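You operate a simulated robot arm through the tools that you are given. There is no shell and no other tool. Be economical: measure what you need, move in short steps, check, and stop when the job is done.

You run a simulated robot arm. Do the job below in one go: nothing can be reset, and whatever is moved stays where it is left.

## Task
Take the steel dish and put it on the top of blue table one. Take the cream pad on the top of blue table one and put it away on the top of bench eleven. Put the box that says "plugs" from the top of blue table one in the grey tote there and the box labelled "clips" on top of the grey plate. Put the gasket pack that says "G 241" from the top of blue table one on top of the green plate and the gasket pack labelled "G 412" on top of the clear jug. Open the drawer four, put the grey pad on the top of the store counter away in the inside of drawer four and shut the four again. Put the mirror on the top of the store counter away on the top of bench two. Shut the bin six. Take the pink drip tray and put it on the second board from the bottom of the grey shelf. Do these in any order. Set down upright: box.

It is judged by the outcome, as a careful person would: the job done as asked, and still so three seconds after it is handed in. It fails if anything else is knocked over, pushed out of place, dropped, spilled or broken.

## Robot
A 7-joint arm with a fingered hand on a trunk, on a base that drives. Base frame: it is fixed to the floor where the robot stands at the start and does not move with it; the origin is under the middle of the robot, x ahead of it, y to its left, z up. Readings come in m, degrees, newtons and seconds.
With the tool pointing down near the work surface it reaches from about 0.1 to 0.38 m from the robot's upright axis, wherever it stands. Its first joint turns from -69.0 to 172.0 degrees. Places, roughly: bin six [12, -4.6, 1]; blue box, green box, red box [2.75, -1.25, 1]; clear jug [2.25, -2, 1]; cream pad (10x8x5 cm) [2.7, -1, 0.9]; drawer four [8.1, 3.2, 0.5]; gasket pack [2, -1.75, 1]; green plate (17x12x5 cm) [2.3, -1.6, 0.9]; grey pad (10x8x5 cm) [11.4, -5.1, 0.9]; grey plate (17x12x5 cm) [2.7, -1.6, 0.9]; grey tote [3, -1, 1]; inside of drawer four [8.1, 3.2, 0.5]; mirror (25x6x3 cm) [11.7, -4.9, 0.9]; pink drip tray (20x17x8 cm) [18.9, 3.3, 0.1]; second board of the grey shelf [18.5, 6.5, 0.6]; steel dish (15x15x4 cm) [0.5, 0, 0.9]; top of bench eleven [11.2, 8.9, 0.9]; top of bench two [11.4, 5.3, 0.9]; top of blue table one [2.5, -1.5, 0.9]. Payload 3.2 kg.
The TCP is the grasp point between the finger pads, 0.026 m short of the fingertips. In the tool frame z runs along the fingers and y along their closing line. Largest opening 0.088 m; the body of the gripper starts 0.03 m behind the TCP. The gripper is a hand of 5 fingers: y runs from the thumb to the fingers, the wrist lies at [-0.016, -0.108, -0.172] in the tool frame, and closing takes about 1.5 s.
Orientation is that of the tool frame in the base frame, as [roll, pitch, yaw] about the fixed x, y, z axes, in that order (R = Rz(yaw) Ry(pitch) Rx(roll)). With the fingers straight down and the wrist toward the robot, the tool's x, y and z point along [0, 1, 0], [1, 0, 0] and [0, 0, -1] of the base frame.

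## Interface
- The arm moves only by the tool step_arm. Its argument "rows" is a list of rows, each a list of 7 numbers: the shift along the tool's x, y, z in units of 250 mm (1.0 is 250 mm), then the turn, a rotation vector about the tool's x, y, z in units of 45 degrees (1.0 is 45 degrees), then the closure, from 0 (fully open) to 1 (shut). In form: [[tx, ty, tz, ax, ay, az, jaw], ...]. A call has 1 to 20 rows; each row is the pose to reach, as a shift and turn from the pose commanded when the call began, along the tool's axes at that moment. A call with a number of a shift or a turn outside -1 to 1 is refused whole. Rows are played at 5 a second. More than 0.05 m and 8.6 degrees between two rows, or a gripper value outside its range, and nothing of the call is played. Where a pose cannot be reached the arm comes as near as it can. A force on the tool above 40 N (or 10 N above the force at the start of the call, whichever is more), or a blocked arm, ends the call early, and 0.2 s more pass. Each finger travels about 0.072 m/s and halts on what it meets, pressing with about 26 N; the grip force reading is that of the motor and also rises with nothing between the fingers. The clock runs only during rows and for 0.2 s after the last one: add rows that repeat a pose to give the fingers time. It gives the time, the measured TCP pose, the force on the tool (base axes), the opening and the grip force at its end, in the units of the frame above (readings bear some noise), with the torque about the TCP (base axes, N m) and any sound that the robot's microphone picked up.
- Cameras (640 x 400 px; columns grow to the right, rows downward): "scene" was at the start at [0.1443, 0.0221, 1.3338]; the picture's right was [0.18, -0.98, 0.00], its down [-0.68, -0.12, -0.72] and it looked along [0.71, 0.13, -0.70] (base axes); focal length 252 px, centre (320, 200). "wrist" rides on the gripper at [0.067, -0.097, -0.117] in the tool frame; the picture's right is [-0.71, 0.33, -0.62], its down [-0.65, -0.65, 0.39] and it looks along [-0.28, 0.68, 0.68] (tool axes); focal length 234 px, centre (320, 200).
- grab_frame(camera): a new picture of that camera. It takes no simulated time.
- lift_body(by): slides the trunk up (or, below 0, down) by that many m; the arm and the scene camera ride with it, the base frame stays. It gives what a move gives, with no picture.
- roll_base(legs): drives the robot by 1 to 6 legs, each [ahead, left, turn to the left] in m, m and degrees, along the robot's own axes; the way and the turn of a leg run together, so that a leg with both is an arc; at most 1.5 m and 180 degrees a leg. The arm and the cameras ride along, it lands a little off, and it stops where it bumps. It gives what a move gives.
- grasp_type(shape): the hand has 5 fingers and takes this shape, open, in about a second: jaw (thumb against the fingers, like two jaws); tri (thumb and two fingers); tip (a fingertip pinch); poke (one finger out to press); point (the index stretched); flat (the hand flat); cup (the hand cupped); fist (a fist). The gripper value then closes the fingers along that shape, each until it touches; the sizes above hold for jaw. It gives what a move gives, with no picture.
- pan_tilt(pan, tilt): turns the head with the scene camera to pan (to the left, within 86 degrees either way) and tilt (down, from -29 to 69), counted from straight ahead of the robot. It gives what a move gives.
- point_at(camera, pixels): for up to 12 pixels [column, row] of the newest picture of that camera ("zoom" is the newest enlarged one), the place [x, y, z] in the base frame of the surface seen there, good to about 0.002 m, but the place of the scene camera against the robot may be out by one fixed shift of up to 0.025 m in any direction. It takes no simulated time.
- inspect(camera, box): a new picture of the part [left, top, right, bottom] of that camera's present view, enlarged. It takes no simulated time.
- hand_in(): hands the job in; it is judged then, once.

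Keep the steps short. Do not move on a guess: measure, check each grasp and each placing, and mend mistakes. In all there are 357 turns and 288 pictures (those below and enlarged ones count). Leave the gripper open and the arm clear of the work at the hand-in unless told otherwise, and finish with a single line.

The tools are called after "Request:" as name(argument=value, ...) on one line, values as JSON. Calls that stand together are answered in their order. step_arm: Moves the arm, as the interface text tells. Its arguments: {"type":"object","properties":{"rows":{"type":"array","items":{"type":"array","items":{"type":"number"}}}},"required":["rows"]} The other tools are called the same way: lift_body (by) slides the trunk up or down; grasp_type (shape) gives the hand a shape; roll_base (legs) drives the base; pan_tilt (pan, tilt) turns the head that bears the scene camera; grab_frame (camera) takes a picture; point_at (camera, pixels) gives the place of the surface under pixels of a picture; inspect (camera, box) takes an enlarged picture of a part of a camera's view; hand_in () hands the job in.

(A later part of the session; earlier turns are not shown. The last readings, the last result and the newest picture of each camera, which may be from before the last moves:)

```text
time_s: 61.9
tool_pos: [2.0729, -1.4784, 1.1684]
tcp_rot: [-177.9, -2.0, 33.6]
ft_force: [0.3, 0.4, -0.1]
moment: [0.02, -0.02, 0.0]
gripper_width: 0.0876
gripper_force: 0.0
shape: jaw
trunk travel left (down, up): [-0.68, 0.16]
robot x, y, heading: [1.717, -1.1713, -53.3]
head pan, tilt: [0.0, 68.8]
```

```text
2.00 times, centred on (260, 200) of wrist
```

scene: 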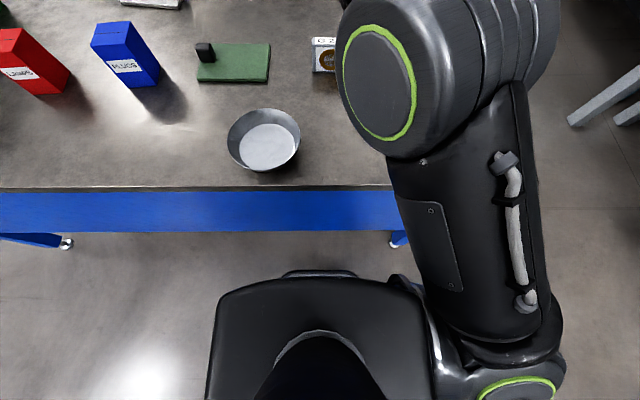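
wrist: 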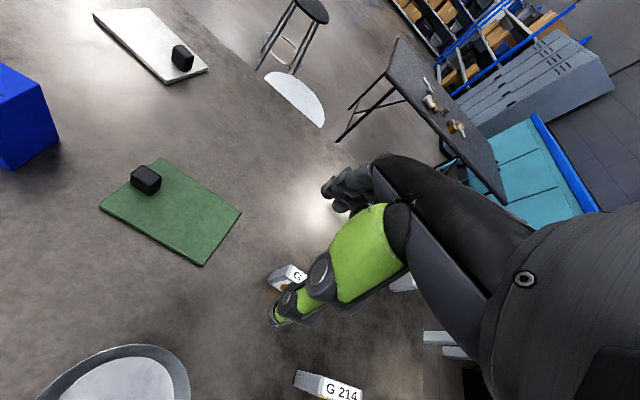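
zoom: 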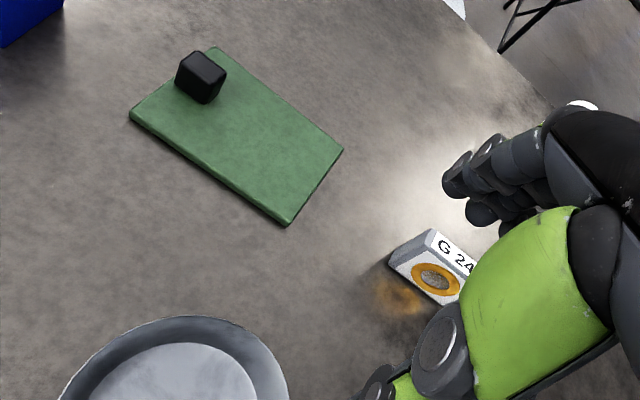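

Request:
point_at(camera="zoom", pixels=[[132, 115], [215, 50], [342, 152], [288, 222], [200, 72], [290, 160], [433, 233], [391, 258], [413, 246], [450, 262], [462, 250], [430, 295]])

```text
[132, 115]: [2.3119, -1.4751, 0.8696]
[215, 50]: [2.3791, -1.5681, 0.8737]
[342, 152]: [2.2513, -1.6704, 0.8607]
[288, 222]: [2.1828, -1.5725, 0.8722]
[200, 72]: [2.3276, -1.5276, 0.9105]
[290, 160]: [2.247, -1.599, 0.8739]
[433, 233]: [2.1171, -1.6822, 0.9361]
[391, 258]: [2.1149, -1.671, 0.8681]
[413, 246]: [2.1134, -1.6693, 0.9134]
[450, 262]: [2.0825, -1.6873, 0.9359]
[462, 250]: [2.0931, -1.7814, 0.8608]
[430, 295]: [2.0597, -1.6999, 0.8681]
```

Pack G 241's front face centre ≈(2.075,-1.690), top 0.936; plate top 0.874, free spot (2.25,-1.597). Drive 0.13 ahead (base goes under the apron).

Request:
roll_base(legs=[[0.13, 0, 0]])

Request:
inspect(camera="wrist", box=[160, 150, 480, 350])

```text
time_s: 63.3
tool_pos: [2.1532, -1.5822, 1.1632]
tcp_rot: [-177.3, -1.7, 33.8]
ft_force: [0.5, -0.4, 0.0]
moment: [0.02, 0.02, 0.0]
gripper_width: 0.088
gripper_force: 0.0
shape: jaw
trunk travel left (down, up): [-0.68, 0.16]
robot x, y, heading: [1.7943, -1.2751, -52.8]
head pan, tilt: [0.0, 68.8]
stopped in leg 1: the robot was blocked; the commanded pose is now the measured one
```

```text
2.00 times, centred on (320, 250) of wrist
```

zoom: 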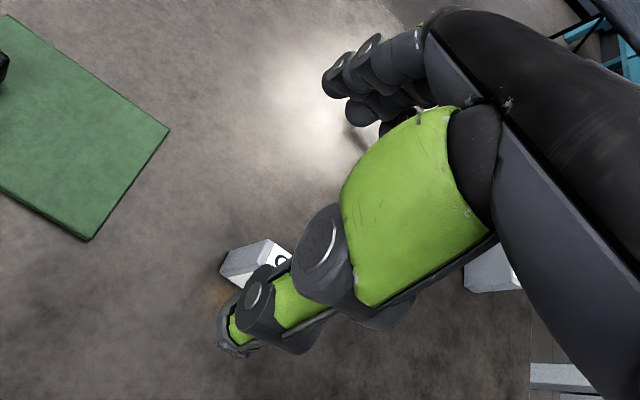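

The drive ended with a touch just at the end; I'll back off 1 cm, then move the hand above the pack at z≈1.0.

Request:
roll_base(legs=[[-0.012, 0, 0]])

Request:
step_arm(rows=[[-0.08, 0.04, 0.1, -0.01, -0.006, 0.014, 0], [-0.16, 0.08, 0.22, -0.02, -0.012, 0.028, 0], [-0.25, 0.12, 0.33, -0.03, -0.019, 0.042, 0], [-0.34, 0.17, 0.44, -0.04, -0.026, 0.056, 0], [-0.42, 0.22, 0.55, -0.05, -0.032, 0.07, 0], [-0.5, 0.28, 0.65, -0.06, -0.038, 0.084, 0]])

Request:
grab_frame(camera="wrist")

Request:
grab_frame(camera="scene")

```text
time_s: 64.1
tool_pos: [2.1455, -1.5731, 1.1658]
tcp_rot: [-177.3, -1.8, 33.9]
ft_force: [-0.4, -0.7, 0.4]
moment: [0.0, 0.0, -0.01]
gripper_width: 0.0875
gripper_force: 0.1
shape: jaw
trunk travel left (down, up): [-0.68, 0.16]
robot x, y, heading: [1.7878, -1.2672, -53.0]
head pan, tilt: [0.0, 68.8]
```

```text
time_s: 65.5
tool_pos: [2.0797, -1.6911, 0.9957]
tcp_rot: [-179.8, -1.5, 29.7]
ft_force: [0.4, 0.7, -0.2]
moment: [0.01, -0.03, 0.01]
gripper_width: 0.0879
gripper_force: 0.0
shape: jaw
trunk travel left (down, up): [-0.68, 0.16]
robot x, y, heading: [1.783, -1.2683, -52.8]
head pan, tilt: [0.0, 68.8]
```

```text
251 pictures are left
```

wrist: 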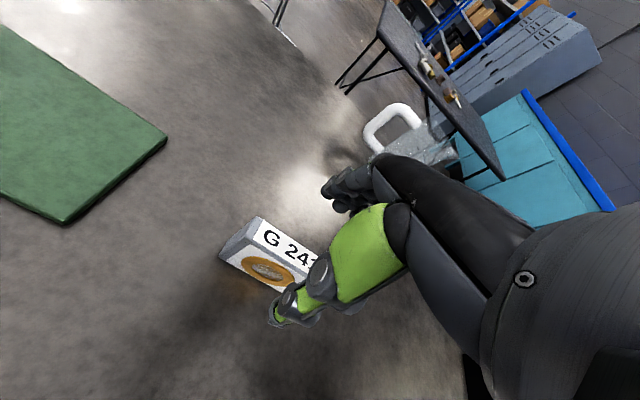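

```text
250 pictures are left
```

scene: 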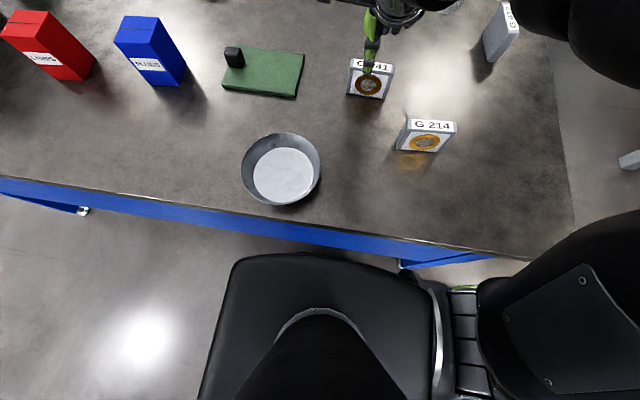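

Measure the pack's top edges in this wrist view and the thumb in scene.

Request:
point_at(camera="wrist", pixels=[[259, 219], [250, 240], [222, 252], [270, 252], [300, 268], [285, 232], [312, 252], [275, 287], [297, 244]])

Request:
inspect(camera="wrist", box=[200, 160, 400, 340])

Request:
inspect(camera="scene", box=[320, 0, 480, 160])

```text
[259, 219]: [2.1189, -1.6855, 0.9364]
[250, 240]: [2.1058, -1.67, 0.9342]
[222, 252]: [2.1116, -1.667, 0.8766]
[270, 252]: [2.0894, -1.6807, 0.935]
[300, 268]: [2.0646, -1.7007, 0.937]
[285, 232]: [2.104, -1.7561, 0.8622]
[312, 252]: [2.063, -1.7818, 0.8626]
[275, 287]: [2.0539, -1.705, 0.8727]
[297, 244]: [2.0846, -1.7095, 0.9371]
```

```text
2.22 times, centred on (300, 250) of wrist
```

zoom: 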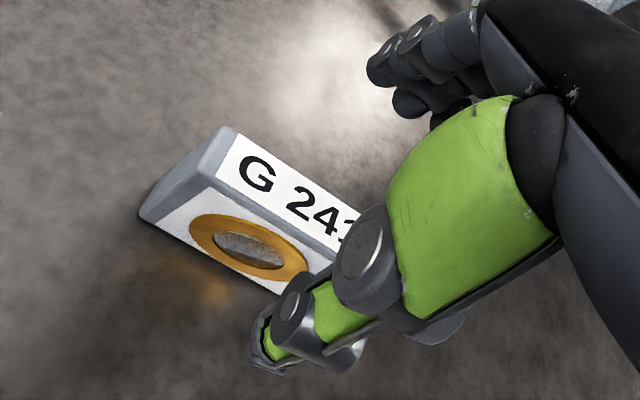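

```text
2.50 times, centred on (400, 80) of scene
```

zoom: 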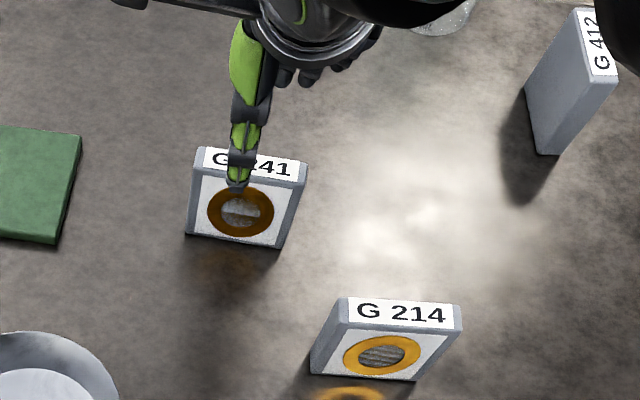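

Pack angle ≈36°, thickness ≈2.2 cm, centre ≈(2.079,-1.703). Adjust yaw +5° and move down to 0.917.

Request:
step_arm(rows=[[-0.01, 0.02, 0.0, 0, 0, -0.06, 0], [-0.022, 0.042, 0.0, 0, 0, -0.118, 0], [-0.022, 0.042, 0.1, 0, 0, -0.118, 0], [-0.022, 0.042, 0.2, 0, 0, -0.118, 0], [-0.022, 0.042, 0.315, 0, 0, -0.118, 0]])

Request:
grab_frame(camera="wrist")

```text
time_s: 66.7
tool_pos: [2.0812, -1.7012, 0.9172]
tcp_rot: [179.9, 0.0, 35.5]
ft_force: [0.7, -0.4, 0.3]
moment: [0.0, 0.01, 0.01]
gripper_width: 0.088
gripper_force: 0.1
shape: jaw
trunk travel left (down, up): [-0.68, 0.16]
robot x, y, heading: [1.7887, -1.2661, -52.7]
head pan, tilt: [0.0, 68.8]
```

```text
247 pictures are left
```

wrist: 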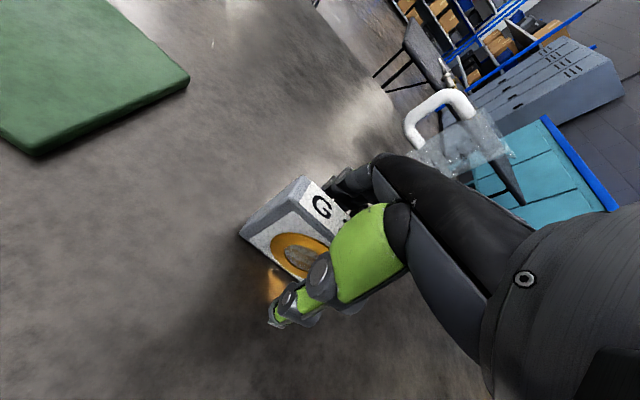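

The pack is between thumb and fingers. Close.

Request:
step_arm(rows=[[0, 0, 0, 0, 0, 0, 0.3], [0, 0, 0, 0, 0, 0, 0.5], [0, 0, 0, 0, 0, 0, 0.7], [0, 0, 0, 0, 0, 0, 1], [0, 0, 0, 0, 0, 0, 1], [0, 0, 0, 0, 0, 0, 1], [0, 0, 0, 0, 0, 0, 1]])

Request:
step_arm(rows=[[0, 0, -0.06, 0, 0, 0, 1], [0, 0, -0.16, 0, 0, 0, 1], [0, 0, -0.28, 0, 0, 0, 1]])

Request:
grab_frame(camera="wrist")

```text
time_s: 68.3
tool_pos: [2.0794, -1.7021, 0.9169]
tcp_rot: [179.9, -0.1, 35.4]
ft_force: [0.6, -0.6, 0.3]
moment: [0.03, 0.02, 0.02]
gripper_width: 0.019
gripper_force: 25.5
shape: jaw
trunk travel left (down, up): [-0.68, 0.16]
robot x, y, heading: [1.7848, -1.2665, -52.5]
head pan, tilt: [0.0, 68.8]
```

```text
time_s: 69.1
tool_pos: [2.0794, -1.702, 0.9885]
tcp_rot: [-180.0, 0.0, 35.5]
ft_force: [0.3, -0.2, -0.8]
moment: [-0.05, 0.03, -0.02]
gripper_width: 0.0184
gripper_force: 26.2
shape: jaw
trunk travel left (down, up): [-0.68, 0.16]
robot x, y, heading: [1.7867, -1.2644, -52.7]
head pan, tilt: [0.0, 68.8]
```

```text
246 pictures are left
```

wrist: 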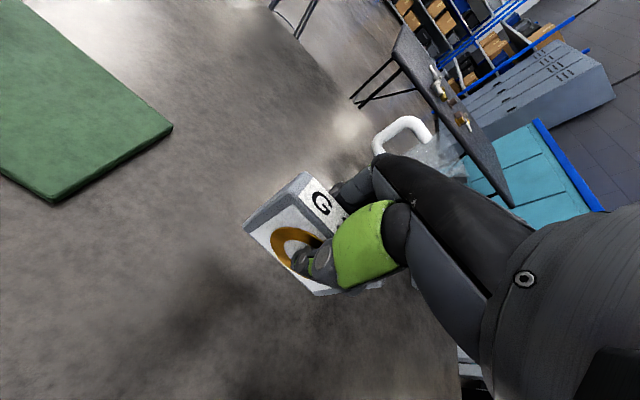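

Held (1.9 cm). Carry it 21.7 cm along to above the plate's free part (2.262,-1.585).

Request:
step_arm(rows=[[0.15, 0.01, 0, 0, 0, 0, 1], [0.32, 0.02, 0, 0, 0, 0, 1], [0.5, 0.03, 0, 0, 0, 0, 1], [0.68, 0.04, 0, 0, 0, 0, 1], [0.8, 0.044, 0, 0, 0, 0, 1], [0.866, 0.044, 0, 0, 0, 0, 1]])

Request:
step_arm(rows=[[0, 0, 0.06, 0, 0, 0, 1], [0, 0, 0.12, 0, 0, 0, 1], [0, 0, 0.17, 0, 0, 0, 1]])

Request:
grab_frame(camera="wrist")

Request:
grab_frame(camera="scene")

```text
time_s: 70.7
tool_pos: [2.2565, -1.6169, 1.0183]
tcp_rot: [179.8, -5.0, 31.7]
ft_force: [-0.2, 0.1, -1.1]
moment: [0.01, 0.03, -0.02]
gripper_width: 0.0183
gripper_force: 26.3
shape: jaw
trunk travel left (down, up): [-0.68, 0.16]
robot x, y, heading: [1.784, -1.268, -52.7]
head pan, tilt: [0.0, 68.8]
stopped in row 6: the arm was blocked; the commanded pose is now the measured one
```

```text
time_s: 71.7
tool_pos: [2.2507, -1.6431, 1.0059]
tcp_rot: [179.9, -9.5, 28.6]
ft_force: [0.2, -0.5, -1.0]
moment: [-0.01, 0.01, 0.02]
gripper_width: 0.0185
gripper_force: 26.0
shape: jaw
trunk travel left (down, up): [-0.68, 0.16]
robot x, y, heading: [1.7899, -1.2684, -52.8]
head pan, tilt: [0.0, 68.8]
stopped in row 3: the arm was blocked; the commanded pose is now the measured one
```

```text
245 pictures are left
```

wrist: 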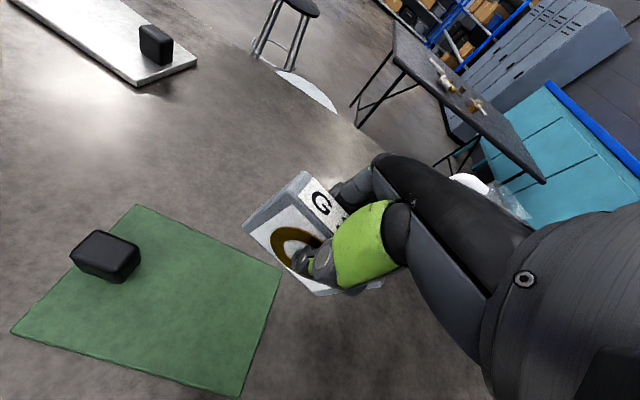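

```text
244 pictures are left
```

scene: 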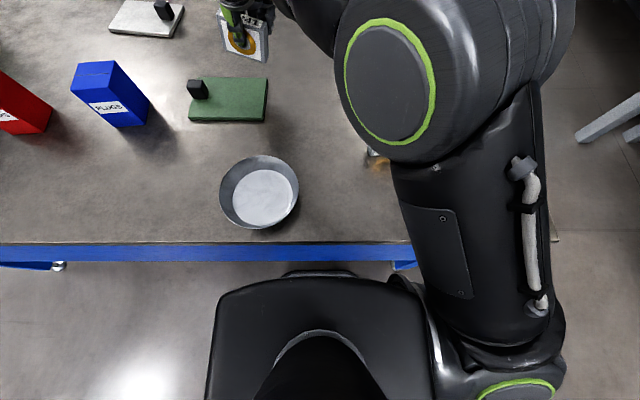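

The arm hit a joint limit out there to the left and tilted. I'll bring the hand back in front (2.068,-1.635), straighten it, then shift the base left instead.

Request:
step_arm(rows=[[-0.1, -0.06, -0.02, 0, -0.035, -0.025, 1], [-0.2, -0.12, -0.035, 0, -0.07, -0.05, 1], [-0.31, -0.19, -0.052, 0, -0.105, -0.076, 1], [-0.41, -0.25, -0.07, 0, -0.14, -0.1, 1], [-0.52, -0.32, -0.087, 0, -0.175, -0.127, 1], [-0.619, -0.379, -0.104, 0, -0.211, -0.153, 1]])

Request:
roll_base(legs=[[0, 0.18, 0]])

Request:
grab_frame(camera="wrist")

Request:
grab_frame(camera="scene")

```text
time_s: 73.1
tool_pos: [2.0675, -1.6333, 1.0045]
tcp_rot: [179.2, 0.2, 35.7]
ft_force: [-0.5, -0.2, 0.1]
moment: [-0.02, 0.01, 0.01]
gripper_width: 0.0187
gripper_force: 26.3
shape: jaw
trunk travel left (down, up): [-0.68, 0.16]
robot x, y, heading: [1.786, -1.2674, -52.7]
head pan, tilt: [0.0, 68.8]
```

```text
time_s: 74.6
tool_pos: [2.2111, -1.5235, 1.0038]
tcp_rot: [179.4, 0.3, 35.8]
ft_force: [0.8, 0.3, -0.2]
moment: [0.0, 0.0, 0.01]
gripper_width: 0.0187
gripper_force: 25.6
shape: jaw
trunk travel left (down, up): [-0.68, 0.16]
robot x, y, heading: [1.9278, -1.1553, -52.7]
head pan, tilt: [0.0, 68.8]
```

```text
243 pictures are left
```

wrist: 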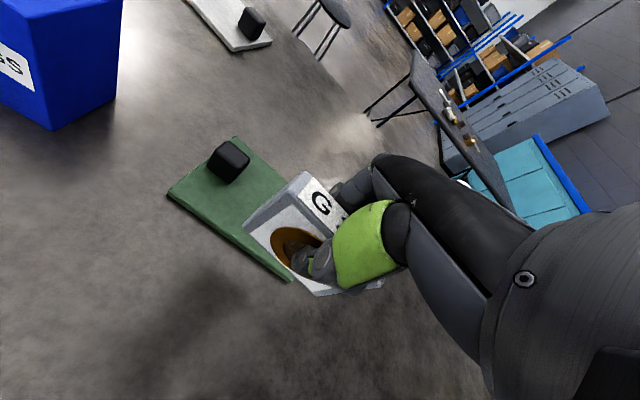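

```text
242 pictures are left
```

scene: 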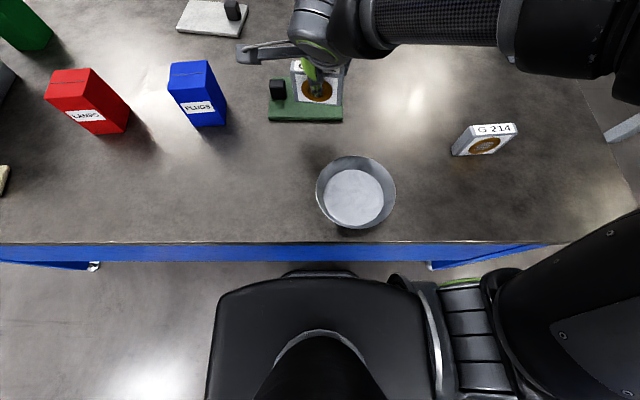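

Now forward 8 cm over the plate spot, then down to z≈0.94.

Request:
step_arm(rows=[[0.01, 0.1, 0, 0, 0, 0, 1], [0.02, 0.21, 0, 0, 0, 0, 1], [0.02, 0.319, 0, 0, 0, 0, 1], [0.02, 0.319, 0.12, 0, 0, 0, 1], [0.02, 0.319, 0.25, 0, 0, 0, 1]])

Request:
grab_frame(camera="wrist")

Request:
inspect(camera="scene", box=[200, 0, 440, 160])

```text
time_s: 75.8
tool_pos: [2.2634, -1.5883, 0.9411]
tcp_rot: [179.4, 0.4, 35.7]
ft_force: [-0.4, 0.0, 0.4]
moment: [-0.01, 0.01, 0.02]
gripper_width: 0.0188
gripper_force: 25.8
shape: jaw
trunk travel left (down, up): [-0.68, 0.16]
robot x, y, heading: [1.9263, -1.1575, -52.9]
head pan, tilt: [0.0, 68.8]
```

```text
241 pictures are left
```

wrist: 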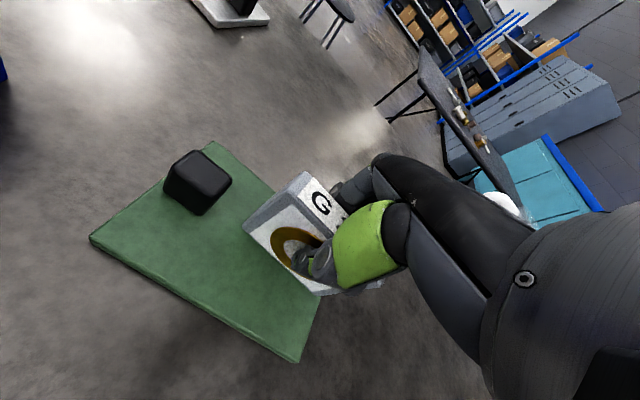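

```text
2.50 times, centred on (320, 80) of scene
```

zoom: 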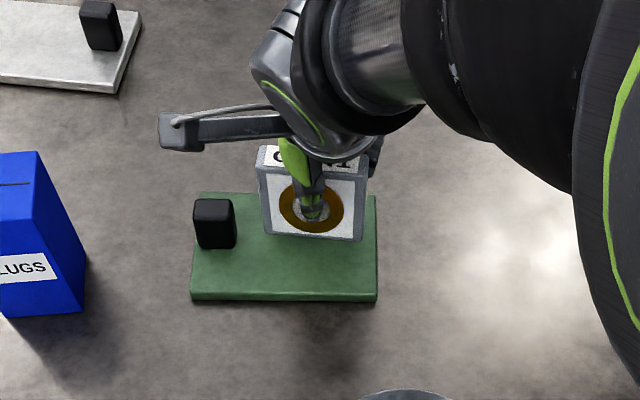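

Pack is over the plate. Lower in small steps to contact.

Request:
step_arm(rows=[[0, 0, 0.015, 0, 0, 0, 1], [0, 0, 0.03, 0, 0, 0, 1], [0, 0, 0.045, 0, 0, 0, 1]])

```text
time_s: 76.6
tool_pos: [2.2626, -1.5879, 0.9301]
tcp_rot: [179.4, 0.2, 35.7]
ft_force: [-0.4, 0.4, -0.7]
moment: [0.02, -0.02, -0.01]
gripper_width: 0.0184
gripper_force: 26.5
shape: jaw
trunk travel left (down, up): [-0.68, 0.16]
robot x, y, heading: [1.9308, -1.1623, -53.0]
head pan, tilt: [0.0, 68.8]
```

Request:
step_arm(rows=[[0, 0, 0.008, 0, 0, 0, 1], [0, 0, 0.016, 0, 0, 0, 1], [0, 0, 0.016, 0, 0, 0, 1]])

```text
time_s: 77.4
tool_pos: [2.2629, -1.5883, 0.929]
tcp_rot: [178.9, 0.3, 35.6]
ft_force: [0.4, -1.8, 9.6]
moment: [-0.01, -0.02, 0.04]
gripper_width: 0.019
gripper_force: 26.1
shape: jaw
trunk travel left (down, up): [-0.68, 0.16]
robot x, y, heading: [1.9256, -1.1605, -52.9]
head pan, tilt: [0.0, 68.8]
```

Contact (9.6 N). Open and go straight up.

Request:
step_arm(rows=[[0, 0, -0.006, 0, 0, 0, 0.9], [0, 0, -0.006, 0, 0, 0, 0.6], [0, 0, -0.006, 0, 0, 0, 0.3], [0, 0, -0.006, 0, 0, 0, 0.0], [0, 0, -0.006, 0, 0, 0, 0], [0, 0, -0.006, 0, 0, 0, 0], [0, 0, -0.1, 0, 0, 0, 0], [0, 0, -0.2, 0, 0, 0, 0], [0, 0, -0.34, 0, 0, 0, 0], [0, 0, -0.5, 0, 0, 0, 0]])

Request:
grab_frame(camera="wrist")

Request:
grab_frame(camera="scene")

```text
time_s: 79.6
tool_pos: [2.2604, -1.5844, 1.0528]
tcp_rot: [179.2, 0.3, 35.7]
ft_force: [0.5, 0.3, -0.3]
moment: [0.01, 0.0, -0.04]
gripper_width: 0.0878
gripper_force: 0.0
shape: jaw
trunk travel left (down, up): [-0.68, 0.16]
robot x, y, heading: [1.9284, -1.1579, -52.8]
head pan, tilt: [0.0, 68.8]
```

```text
239 pictures are left
```

wrist: 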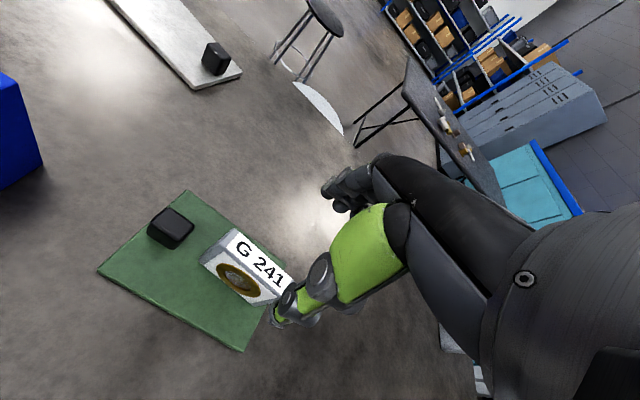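

```text
238 pictures are left
```

scene: 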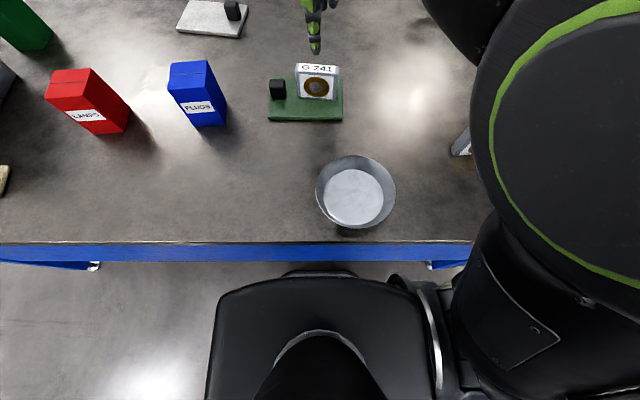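

G 241 stands on the green plate. Next the blue PLUGS box: slide the base left 0.2 m and measure it.

Request:
step_arm(rows=[[0, -0.12, -0.1, 0, 0, 0, 0], [0, -0.24, -0.2, 0, 0, 0, 0]])

Request:
roll_base(legs=[[0, 0.22, 0]])

Request:
grab_frame(camera="wrist")

Request:
pan_tilt(pan=25, tilt=50)

Request:
grab_frame(camera="scene")

```text
time_s: 80.2
tool_pos: [2.2271, -1.5356, 1.1018]
tcp_rot: [179.3, 0.3, 35.7]
ft_force: [0.2, -0.4, -0.9]
moment: [0.0, 0.03, -0.01]
gripper_width: 0.0881
gripper_force: 0.1
shape: jaw
trunk travel left (down, up): [-0.68, 0.16]
robot x, y, heading: [1.9272, -1.1577, -52.8]
head pan, tilt: [0.0, 68.8]
```

```text
time_s: 81.9
tool_pos: [2.4005, -1.4024, 1.0998]
tcp_rot: [179.4, 0.2, 35.8]
ft_force: [-0.7, 0.4, -0.2]
moment: [0.01, 0.02, -0.04]
gripper_width: 0.088
gripper_force: 0.2
shape: jaw
trunk travel left (down, up): [-0.68, 0.16]
robot x, y, heading: [2.1035, -1.0233, -52.7]
head pan, tilt: [0.0, 68.8]
```

```text
237 pictures are left
```

wrist: 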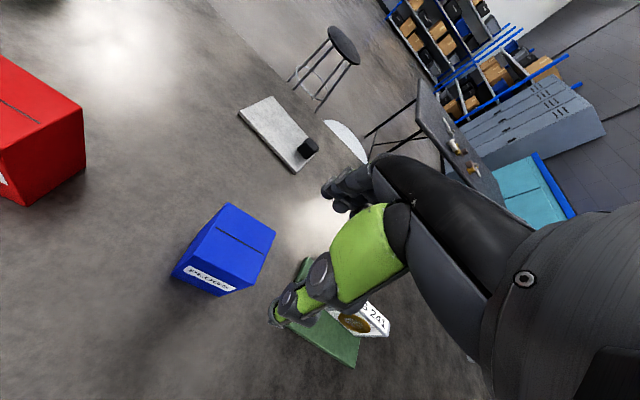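

```text
time_s: 82.8
tool_pos: [2.4016, -1.4032, 1.1006]
tcp_rot: [179.3, 0.4, 35.8]
ft_force: [-0.7, 0.4, -0.7]
moment: [0.0, 0.01, -0.01]
gripper_width: 0.088
gripper_force: 0.0
shape: jaw
trunk travel left (down, up): [-0.68, 0.16]
robot x, y, heading: [2.1045, -1.0254, -52.7]
head pan, tilt: [25.0, 50.0]
```

```text
236 pictures are left
```

scene: 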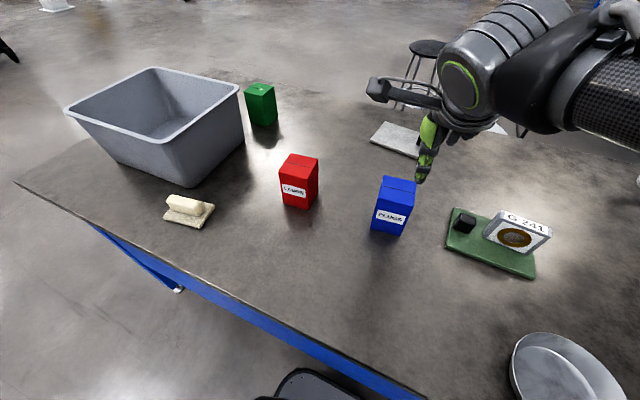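

Request:
inspect(camera="wrist", box=[140, 180, 300, 310])

Request:
inspect(camera="scene", box=[0, 50, 340, 250])

Request:
point_at(camera="scene", pixels=[[66, 107], [153, 68], [240, 89], [176, 141], [120, 160], [180, 187], [243, 140], [160, 130], [182, 160], [260, 88], [300, 160], [395, 183]])

```text
3.08 times, centred on (220, 245) of wrist
```

zoom: 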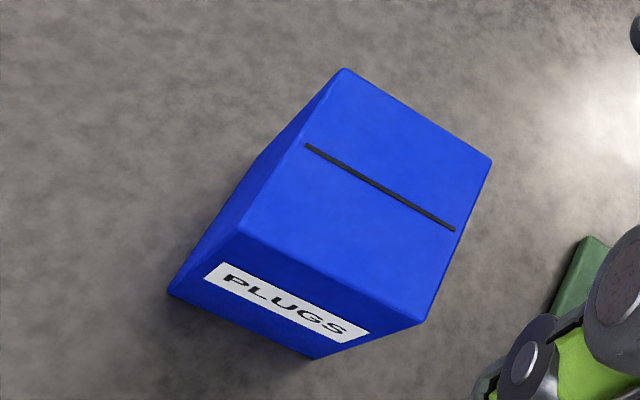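

```text
1.88 times, centred on (170, 150) of scene
```

zoom: 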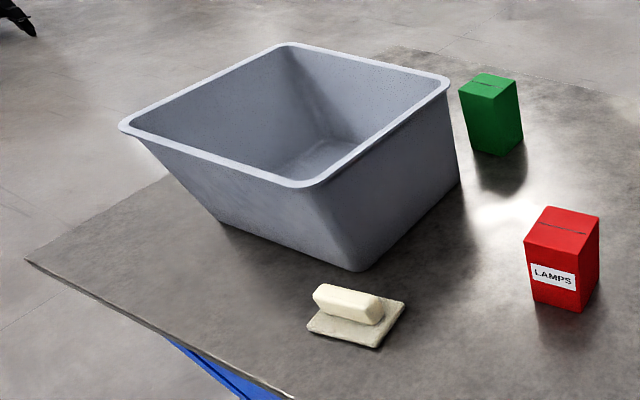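

```text
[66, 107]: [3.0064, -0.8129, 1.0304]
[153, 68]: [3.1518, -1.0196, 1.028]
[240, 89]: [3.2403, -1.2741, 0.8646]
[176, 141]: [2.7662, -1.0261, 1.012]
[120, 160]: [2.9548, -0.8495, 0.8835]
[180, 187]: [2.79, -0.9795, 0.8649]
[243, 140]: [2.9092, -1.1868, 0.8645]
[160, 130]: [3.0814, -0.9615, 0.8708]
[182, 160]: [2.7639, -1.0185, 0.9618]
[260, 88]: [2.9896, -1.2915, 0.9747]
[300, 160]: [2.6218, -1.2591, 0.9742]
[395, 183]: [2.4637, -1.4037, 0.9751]
```

Request:
point_at(camera="zoom", pixels=[[320, 240]])

Request:
point_at(camera="wrist", pixels=[[226, 204], [272, 232], [253, 282], [194, 253], [232, 245], [190, 272], [212, 290], [155, 260]])

```text
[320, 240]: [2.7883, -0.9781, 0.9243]
```

```text
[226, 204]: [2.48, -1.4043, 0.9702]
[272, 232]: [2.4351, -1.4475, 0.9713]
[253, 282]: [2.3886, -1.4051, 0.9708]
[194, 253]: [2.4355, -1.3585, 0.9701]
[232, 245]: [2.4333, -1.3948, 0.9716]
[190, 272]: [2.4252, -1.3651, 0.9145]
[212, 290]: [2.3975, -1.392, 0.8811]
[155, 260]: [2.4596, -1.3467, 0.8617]
```

Box top is a 6.5 cm square centred at (2.435,-1.404), turned to 44.5°. Align above and descend to TCP z 1.0 first.

Request:
step_arm(rows=[[0.035, 0.027, 0.0, 0, 0, -0.065, 0], [0.07, 0.054, 0.0, 0, 0, -0.13, 0], [0.106, 0.08, 0.0, 0, 0, -0.193, 0], [0.106, 0.08, 0.15, 0, 0, -0.193, 0], [0.106, 0.08, 0.3, 0, 0, -0.193, 0], [0.106, 0.08, 0.36, 0, 0, -0.193, 0]])

Request:
grab_frame(camera="wrist")

Request:
inspect(camera="scene", box=[320, 100, 560, 260])

```text
time_s: 84.2
tool_pos: [2.4335, -1.4057, 1.011]
tcp_rot: [179.3, 0.4, 44.3]
ft_force: [-0.6, 0.1, -0.1]
moment: [0.0, 0.0, 0.01]
gripper_width: 0.0878
gripper_force: 0.0
shape: jaw
trunk travel left (down, up): [-0.68, 0.16]
robot x, y, heading: [2.102, -1.0285, -52.5]
head pan, tilt: [25.0, 50.0]
```

```text
233 pictures are left
```

wrist: 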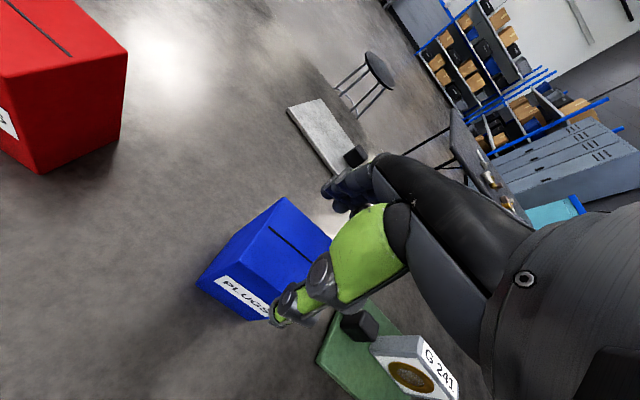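

```text
2.50 times, centred on (440, 180) of scene
```

zoom: 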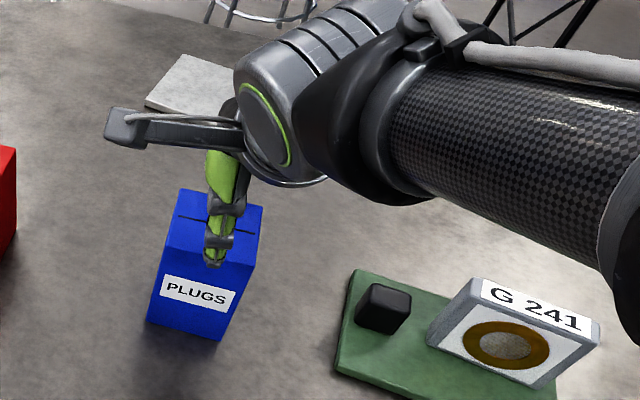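

Aligned. Descend to 0.952.

Request:
step_arm(rows=[[0, 0, 0.06, 0, 0, 0, 0], [0, 0, 0.12, 0, 0, 0, 0], [0, 0, 0.18, 0, 0, 0, 0], [0, 0, 0.236, 0, 0, 0, 0]])

Request:
grab_frame(camera="wrist")

```text
time_s: 85.2
tool_pos: [2.4347, -1.4057, 0.9539]
tcp_rot: [178.9, 0.3, 44.4]
ft_force: [3.0, -3.5, 7.9]
moment: [-0.14, -0.16, -0.02]
gripper_width: 0.0879
gripper_force: 0.3
shape: jaw
trunk travel left (down, up): [-0.68, 0.16]
robot x, y, heading: [2.1053, -1.0274, -52.9]
head pan, tilt: [25.0, 50.0]
```

```text
231 pictures are left
```

wrist: 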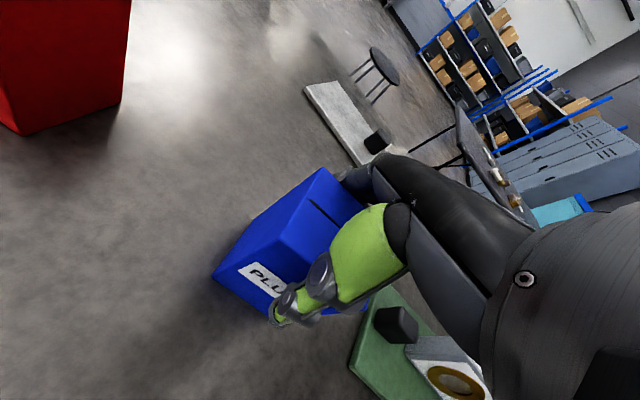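

Slight contact from the palm on the box top; rise 7 mm and close.

Request:
step_arm(rows=[[0, 0, -0.03, 0, 0, 0, 0], [0, 0, -0.03, 0, 0, 0, 0.2], [0, 0, -0.03, 0, 0, 0, 0.4], [0, 0, -0.03, 0, 0, 0, 0.7], [0, 0, -0.03, 0, 0, 0, 1], [0, 0, -0.03, 0, 0, 0, 1], [0, 0, -0.03, 0, 0, 0, 1]])

Request:
grab_frame(camera="wrist")

```text
time_s: 86.8
tool_pos: [2.434, -1.4068, 0.9585]
tcp_rot: [179.3, 0.4, 44.5]
ft_force: [-0.5, 0.7, -0.9]
moment: [0.01, 0.01, 0.0]
gripper_width: 0.0699
gripper_force: 25.8
shape: jaw
trunk travel left (down, up): [-0.68, 0.16]
robot x, y, heading: [2.1046, -1.0258, -52.8]
head pan, tilt: [25.0, 50.0]
```

```text
230 pictures are left
```

wrist: 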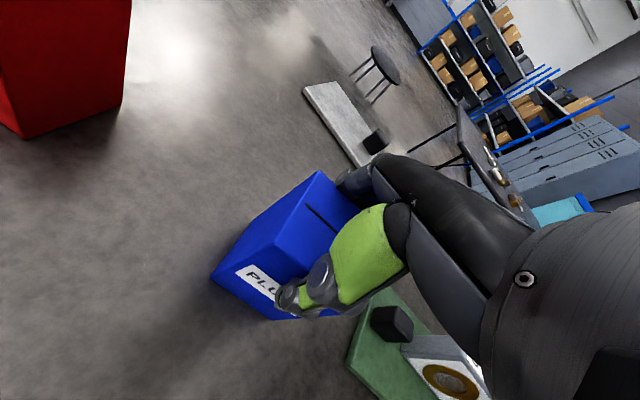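

Gripped (7.0 cm). Lift with arm 5 cm, check, then trunk +0.15.

Request:
step_arm(rows=[[0, 0, -0.06, 0, 0, 0, 1], [0, 0, -0.14, 0, 0, 0, 1], [0, 0, -0.24, 0, 0, 0, 1], [0, 0, -0.34, 0, 0, 0, 1]])

Request:
lift_body(by=0.15)

Request:
grab_frame(camera="wrist")

Request:
grab_frame(camera="scene")

```text
time_s: 87.8
tool_pos: [2.4331, -1.4057, 1.0458]
tcp_rot: [179.4, 0.4, 44.4]
ft_force: [-0.4, -0.7, -1.6]
moment: [-0.04, 0.04, 0.04]
gripper_width: 0.0696
gripper_force: 26.7
shape: jaw
trunk travel left (down, up): [-0.68, 0.16]
robot x, y, heading: [2.1002, -1.0255, -52.5]
head pan, tilt: [25.0, 50.0]
```

```text
time_s: 89.5
tool_pos: [2.4327, -1.4049, 1.1952]
tcp_rot: [179.3, 0.3, 44.6]
ft_force: [0.0, 0.2, -1.8]
moment: [0.0, 0.04, 0.04]
gripper_width: 0.0699
gripper_force: 26.6
shape: jaw
trunk travel left (down, up): [-0.83, 0.01]
robot x, y, heading: [2.103, -1.0278, -52.7]
head pan, tilt: [25.0, 50.0]
```

```text
229 pictures are left
```

wrist: 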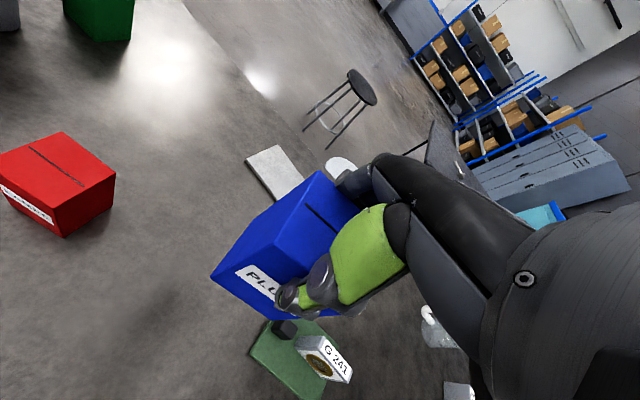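

```text
228 pictures are left
```

scene: 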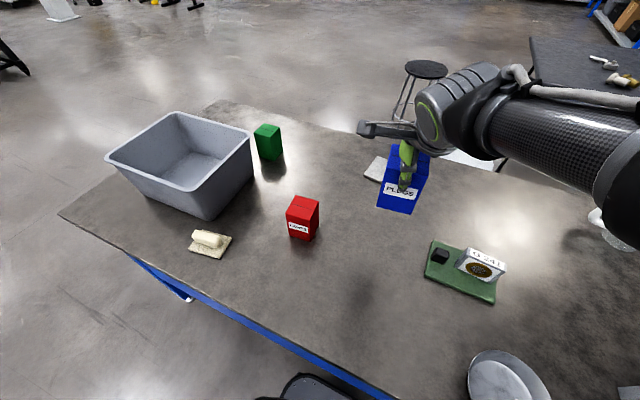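

Measure table left corner and leg to keep the base clear of it.

Request:
point_at(camera="scene", pixels=[[60, 215], [130, 258], [185, 296], [160, 275], [107, 155], [185, 113], [250, 136], [190, 188], [180, 165], [210, 240], [268, 128]])

```text
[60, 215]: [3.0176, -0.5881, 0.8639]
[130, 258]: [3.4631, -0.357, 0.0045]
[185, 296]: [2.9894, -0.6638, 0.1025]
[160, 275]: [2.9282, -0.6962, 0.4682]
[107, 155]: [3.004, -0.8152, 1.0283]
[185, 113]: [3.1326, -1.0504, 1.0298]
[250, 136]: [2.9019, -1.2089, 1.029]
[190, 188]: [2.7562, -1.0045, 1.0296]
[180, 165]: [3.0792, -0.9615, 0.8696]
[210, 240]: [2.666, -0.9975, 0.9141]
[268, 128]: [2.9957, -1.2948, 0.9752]
```

The left leg is near u≈1.98 so I stop the base at u≈1.64: slide left 0.58 m.

Request:
roll_base(legs=[[0, 0.58, 0]])

Request:
grab_frame(camera="wrist")

Request:
grab_frame(camera="scene")

```text
time_s: 92.8
tool_pos: [2.8927, -1.054, 1.1943]
tcp_rot: [179.3, 0.5, 44.7]
ft_force: [0.2, 0.3, -1.8]
moment: [0.01, -0.02, -0.01]
gripper_width: 0.0698
gripper_force: 25.6
shape: jaw
trunk travel left (down, up): [-0.83, 0.01]
robot x, y, heading: [2.5574, -0.6715, -52.6]
head pan, tilt: [25.0, 50.0]
```

```text
227 pictures are left
```

wrist: 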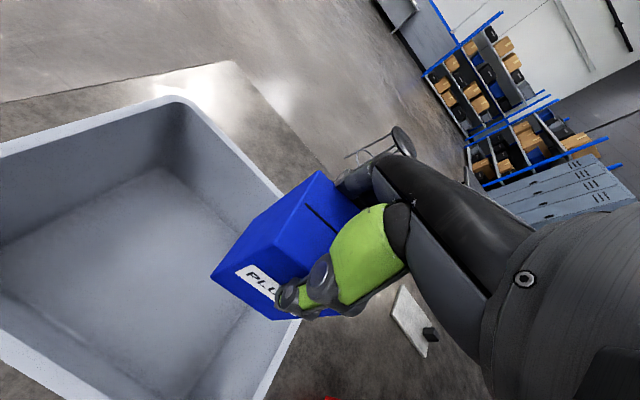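

```text
226 pictures are left
```

scene: 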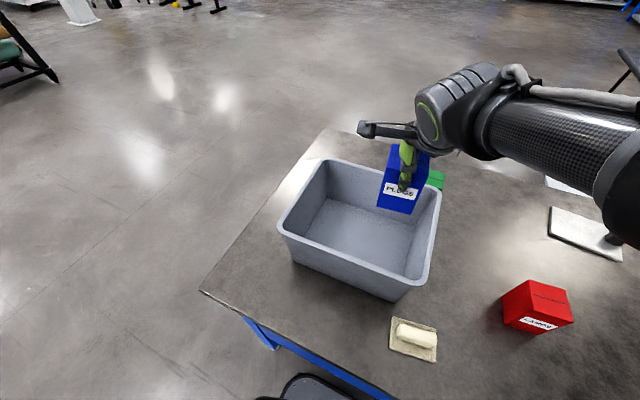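

Request:
point_at(camera="wrist", pixels=[[130, 280], [160, 170], [30, 230], [195, 360], [70, 340], [178, 102], [272, 190], [20, 348], [278, 370], [228, 330]])

Request:
point_at(camera="scene", pixels=[[325, 160], [440, 188], [425, 290], [280, 228], [358, 230], [328, 200], [415, 225], [395, 272], [300, 240]])

```text
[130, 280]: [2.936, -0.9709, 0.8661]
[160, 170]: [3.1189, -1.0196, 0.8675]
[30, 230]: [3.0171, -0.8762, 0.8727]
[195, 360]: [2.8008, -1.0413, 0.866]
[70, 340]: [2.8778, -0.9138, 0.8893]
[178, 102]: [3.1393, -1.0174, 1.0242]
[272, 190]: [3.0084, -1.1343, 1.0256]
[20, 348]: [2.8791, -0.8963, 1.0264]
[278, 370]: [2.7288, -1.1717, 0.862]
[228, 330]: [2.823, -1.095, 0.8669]
```

```text
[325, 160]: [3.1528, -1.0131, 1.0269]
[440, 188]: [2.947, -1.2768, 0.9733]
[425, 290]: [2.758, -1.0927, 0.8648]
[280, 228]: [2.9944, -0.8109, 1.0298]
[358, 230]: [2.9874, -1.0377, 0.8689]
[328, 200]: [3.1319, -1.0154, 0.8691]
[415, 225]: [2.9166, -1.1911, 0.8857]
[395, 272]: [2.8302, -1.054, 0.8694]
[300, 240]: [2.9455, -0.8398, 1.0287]
```

Tote floor centre ≈(2.955,-1.032), floor z 0.867. Shift the hand left/forward to (2.951,-1.034).

Request:
step_arm(rows=[[0.07, 0.03, 0, 0, 0, 0, 1], [0.15, 0.06, 0, 0, 0, 0, 1], [0.225, 0.1, 0, 0, 0, 0, 1]])

Request:
lift_body(by=-0.19)

Request:
grab_frame(camera="wrist")

Request:
grab_frame(camera="scene")

```text
time_s: 93.6
tool_pos: [2.9528, -1.0309, 1.1945]
tcp_rot: [179.3, 0.5, 44.7]
ft_force: [-0.5, 0.4, -1.9]
moment: [0.02, 0.02, -0.03]
gripper_width: 0.0696
gripper_force: 25.7
shape: jaw
trunk travel left (down, up): [-0.83, 0.01]
robot x, y, heading: [2.5618, -0.6762, -52.6]
head pan, tilt: [25.0, 50.0]
```

```text
time_s: 95.7
tool_pos: [2.9507, -1.0307, 1.0053]
tcp_rot: [179.2, 0.5, 44.7]
ft_force: [0.4, 0.2, -1.1]
moment: [0.04, 0.04, -0.02]
gripper_width: 0.0696
gripper_force: 26.1
shape: jaw
trunk travel left (down, up): [-0.64, 0.2]
robot x, y, heading: [2.5631, -0.676, -52.5]
head pan, tilt: [25.0, 50.0]
```

```text
225 pictures are left
```

wrist: 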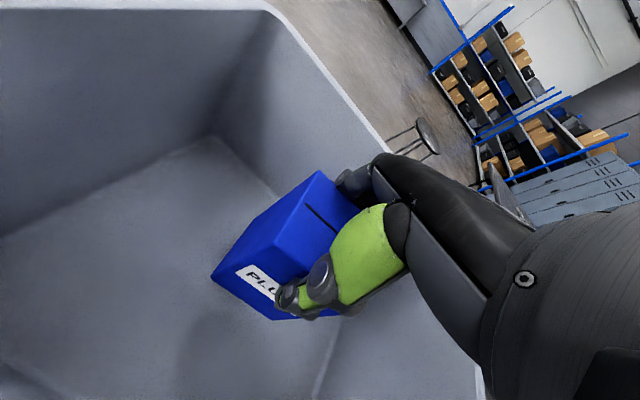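

```text
224 pictures are left
```

scene: 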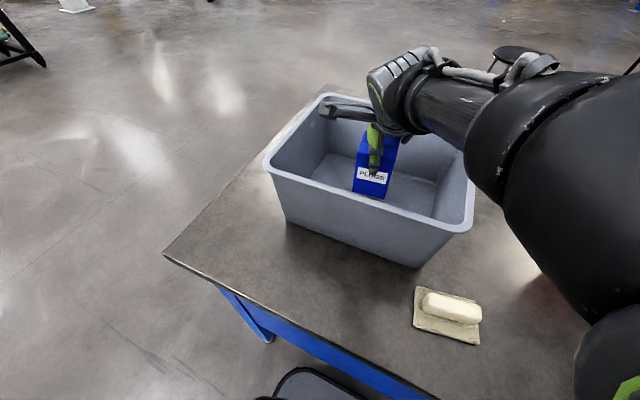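

Box is hanging inside the tote. Lower to the floor in small steps.

Request:
step_arm(rows=[[0, 0, 0.03, 0, 0, 0, 1], [0, 0, 0.06, 0, 0, 0, 1], [0, 0, 0.09, 0, 0, 0, 1], [0, 0, 0.12, 0, 0, 0, 1], [0, 0, 0.14, 0, 0, 0, 1], [0, 0, 0.155, 0, 0, 0, 1]])

```text
time_s: 97.1
tool_pos: [2.9507, -1.0314, 0.9655]
tcp_rot: [179.3, 0.5, 44.7]
ft_force: [1.1, 0.4, -0.9]
moment: [0.03, 0.0, -0.02]
gripper_width: 0.0697
gripper_force: 26.3
shape: jaw
trunk travel left (down, up): [-0.64, 0.2]
robot x, y, heading: [2.5592, -0.6732, -52.5]
head pan, tilt: [25.0, 50.0]
```

Request:
step_arm(rows=[[0, 0, 0.01, 0, 0, 0, 1], [0, 0, 0.02, 0, 0, 0, 1], [0, 0, 0.03, 0, 0, 0, 1], [0, 0, 0.03, 0, 0, 0, 1]])

```text
time_s: 98.1
tool_pos: [2.9513, -1.031, 0.9613]
tcp_rot: [178.8, 0.2, 44.7]
ft_force: [3.5, -2.7, 18.8]
moment: [0.3, 0.24, -0.06]
gripper_width: 0.0692
gripper_force: 26.4
shape: jaw
trunk travel left (down, up): [-0.64, 0.2]
robot x, y, heading: [2.5657, -0.6775, -52.7]
head pan, tilt: [25.0, 50.0]
```

Floor contact. Back off a hair, open, rise straight.

Request:
step_arm(rows=[[0, 0, -0.012, 0, 0, 0, 1], [0, 0, -0.012, 0, 0, 0, 0.7], [0, 0, -0.012, 0, 0, 0, 0.4], [0, 0, -0.012, 0, 0, 0, 0.1], [0, 0, -0.012, 0, 0, 0, 0.0], [0, 0, -0.012, 0, 0, 0, 0], [0, 0, -0.1, 0, 0, 0, 0], [0, 0, -0.2, 0, 0, 0, 0], [0, 0, -0.34, 0, 0, 0, 0], [0, 0, -0.5, 0, 0, 0, 0]])

Request:
lift_body(by=0.12)

Request:
grab_frame(camera="wrist")

Request:
grab_frame(camera="scene")

```text
time_s: 100.3
tool_pos: [2.9498, -1.0308, 1.0829]
tcp_rot: [179.4, 0.5, 44.8]
ft_force: [-0.2, -0.3, 0.1]
moment: [0.01, 0.0, 0.0]
gripper_width: 0.0882
gripper_force: 0.0
shape: jaw
trunk travel left (down, up): [-0.64, 0.2]
robot x, y, heading: [2.5602, -0.6759, -52.5]
head pan, tilt: [25.0, 50.0]
```

```text
time_s: 101.8
tool_pos: [2.9497, -1.0306, 1.2028]
tcp_rot: [179.4, 0.3, 44.7]
ft_force: [0.0, 0.2, 0.2]
moment: [-0.01, 0.01, 0.02]
gripper_width: 0.0877
gripper_force: 0.0
shape: jaw
trunk travel left (down, up): [-0.76, 0.08]
robot x, y, heading: [2.5618, -0.6758, -52.7]
head pan, tilt: [25.0, 50.0]
```

```text
223 pictures are left
```

wrist: 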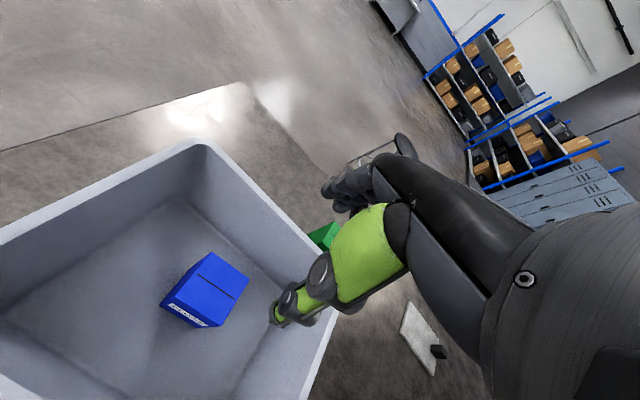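

```text
222 pictures are left
```

scene: 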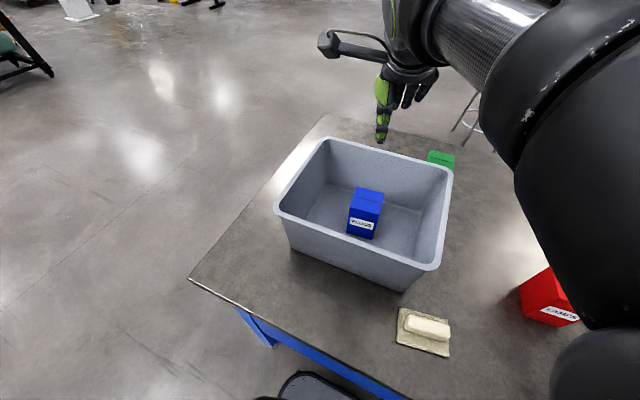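

PLUGS stands in the tote. The green box, grey plate, jug and G 412 are near the far edge, so I'll work from the far side. Measure the stool and far edge first; look around.

Request:
pan_tilt(pan=0, tilt=25)

Request:
grab_frame(camera="scene")

Request:
pan_tilt(pan=60, tilt=20)

Request:
grab_frame(camera="scene")

```text
time_s: 102.7
tool_pos: [2.9507, -1.0305, 1.204]
tcp_rot: [179.2, 0.4, 44.7]
ft_force: [-0.1, -0.4, 0.4]
moment: [-0.01, -0.01, 0.0]
gripper_width: 0.088
gripper_force: 0.1
shape: jaw
trunk travel left (down, up): [-0.76, 0.08]
robot x, y, heading: [2.5618, -0.6776, -52.4]
head pan, tilt: [0.0, 25.0]
```

```text
221 pictures are left
```

scene: 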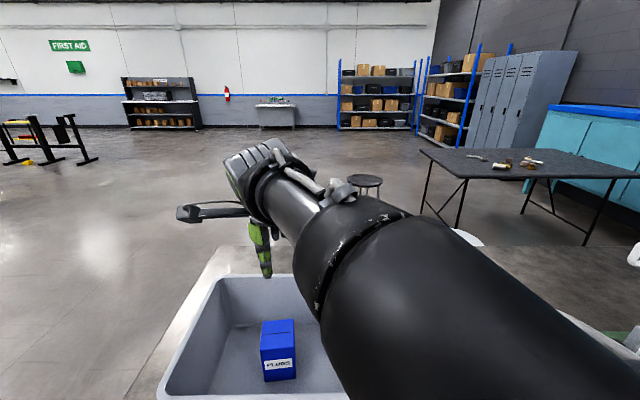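

```text
time_s: 104.0
tool_pos: [2.95, -1.0307, 1.2036]
tcp_rot: [179.4, 0.4, 44.7]
ft_force: [-0.6, -1.4, 0.1]
moment: [-0.03, -0.02, 0.01]
gripper_width: 0.0876
gripper_force: 0.1
shape: jaw
trunk travel left (down, up): [-0.76, 0.08]
robot x, y, heading: [2.5616, -0.6744, -52.6]
head pan, tilt: [60.0, 20.0]
```

```text
220 pictures are left
```

scene: 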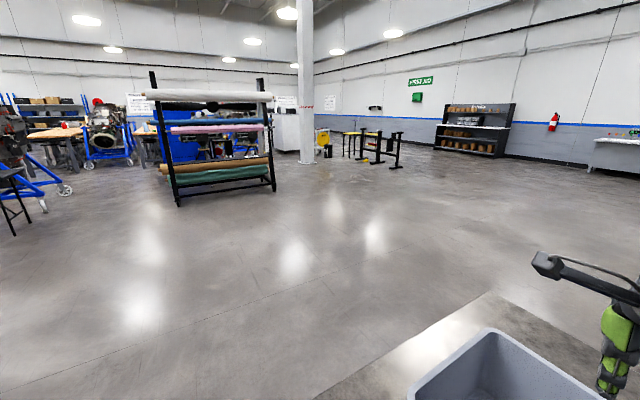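

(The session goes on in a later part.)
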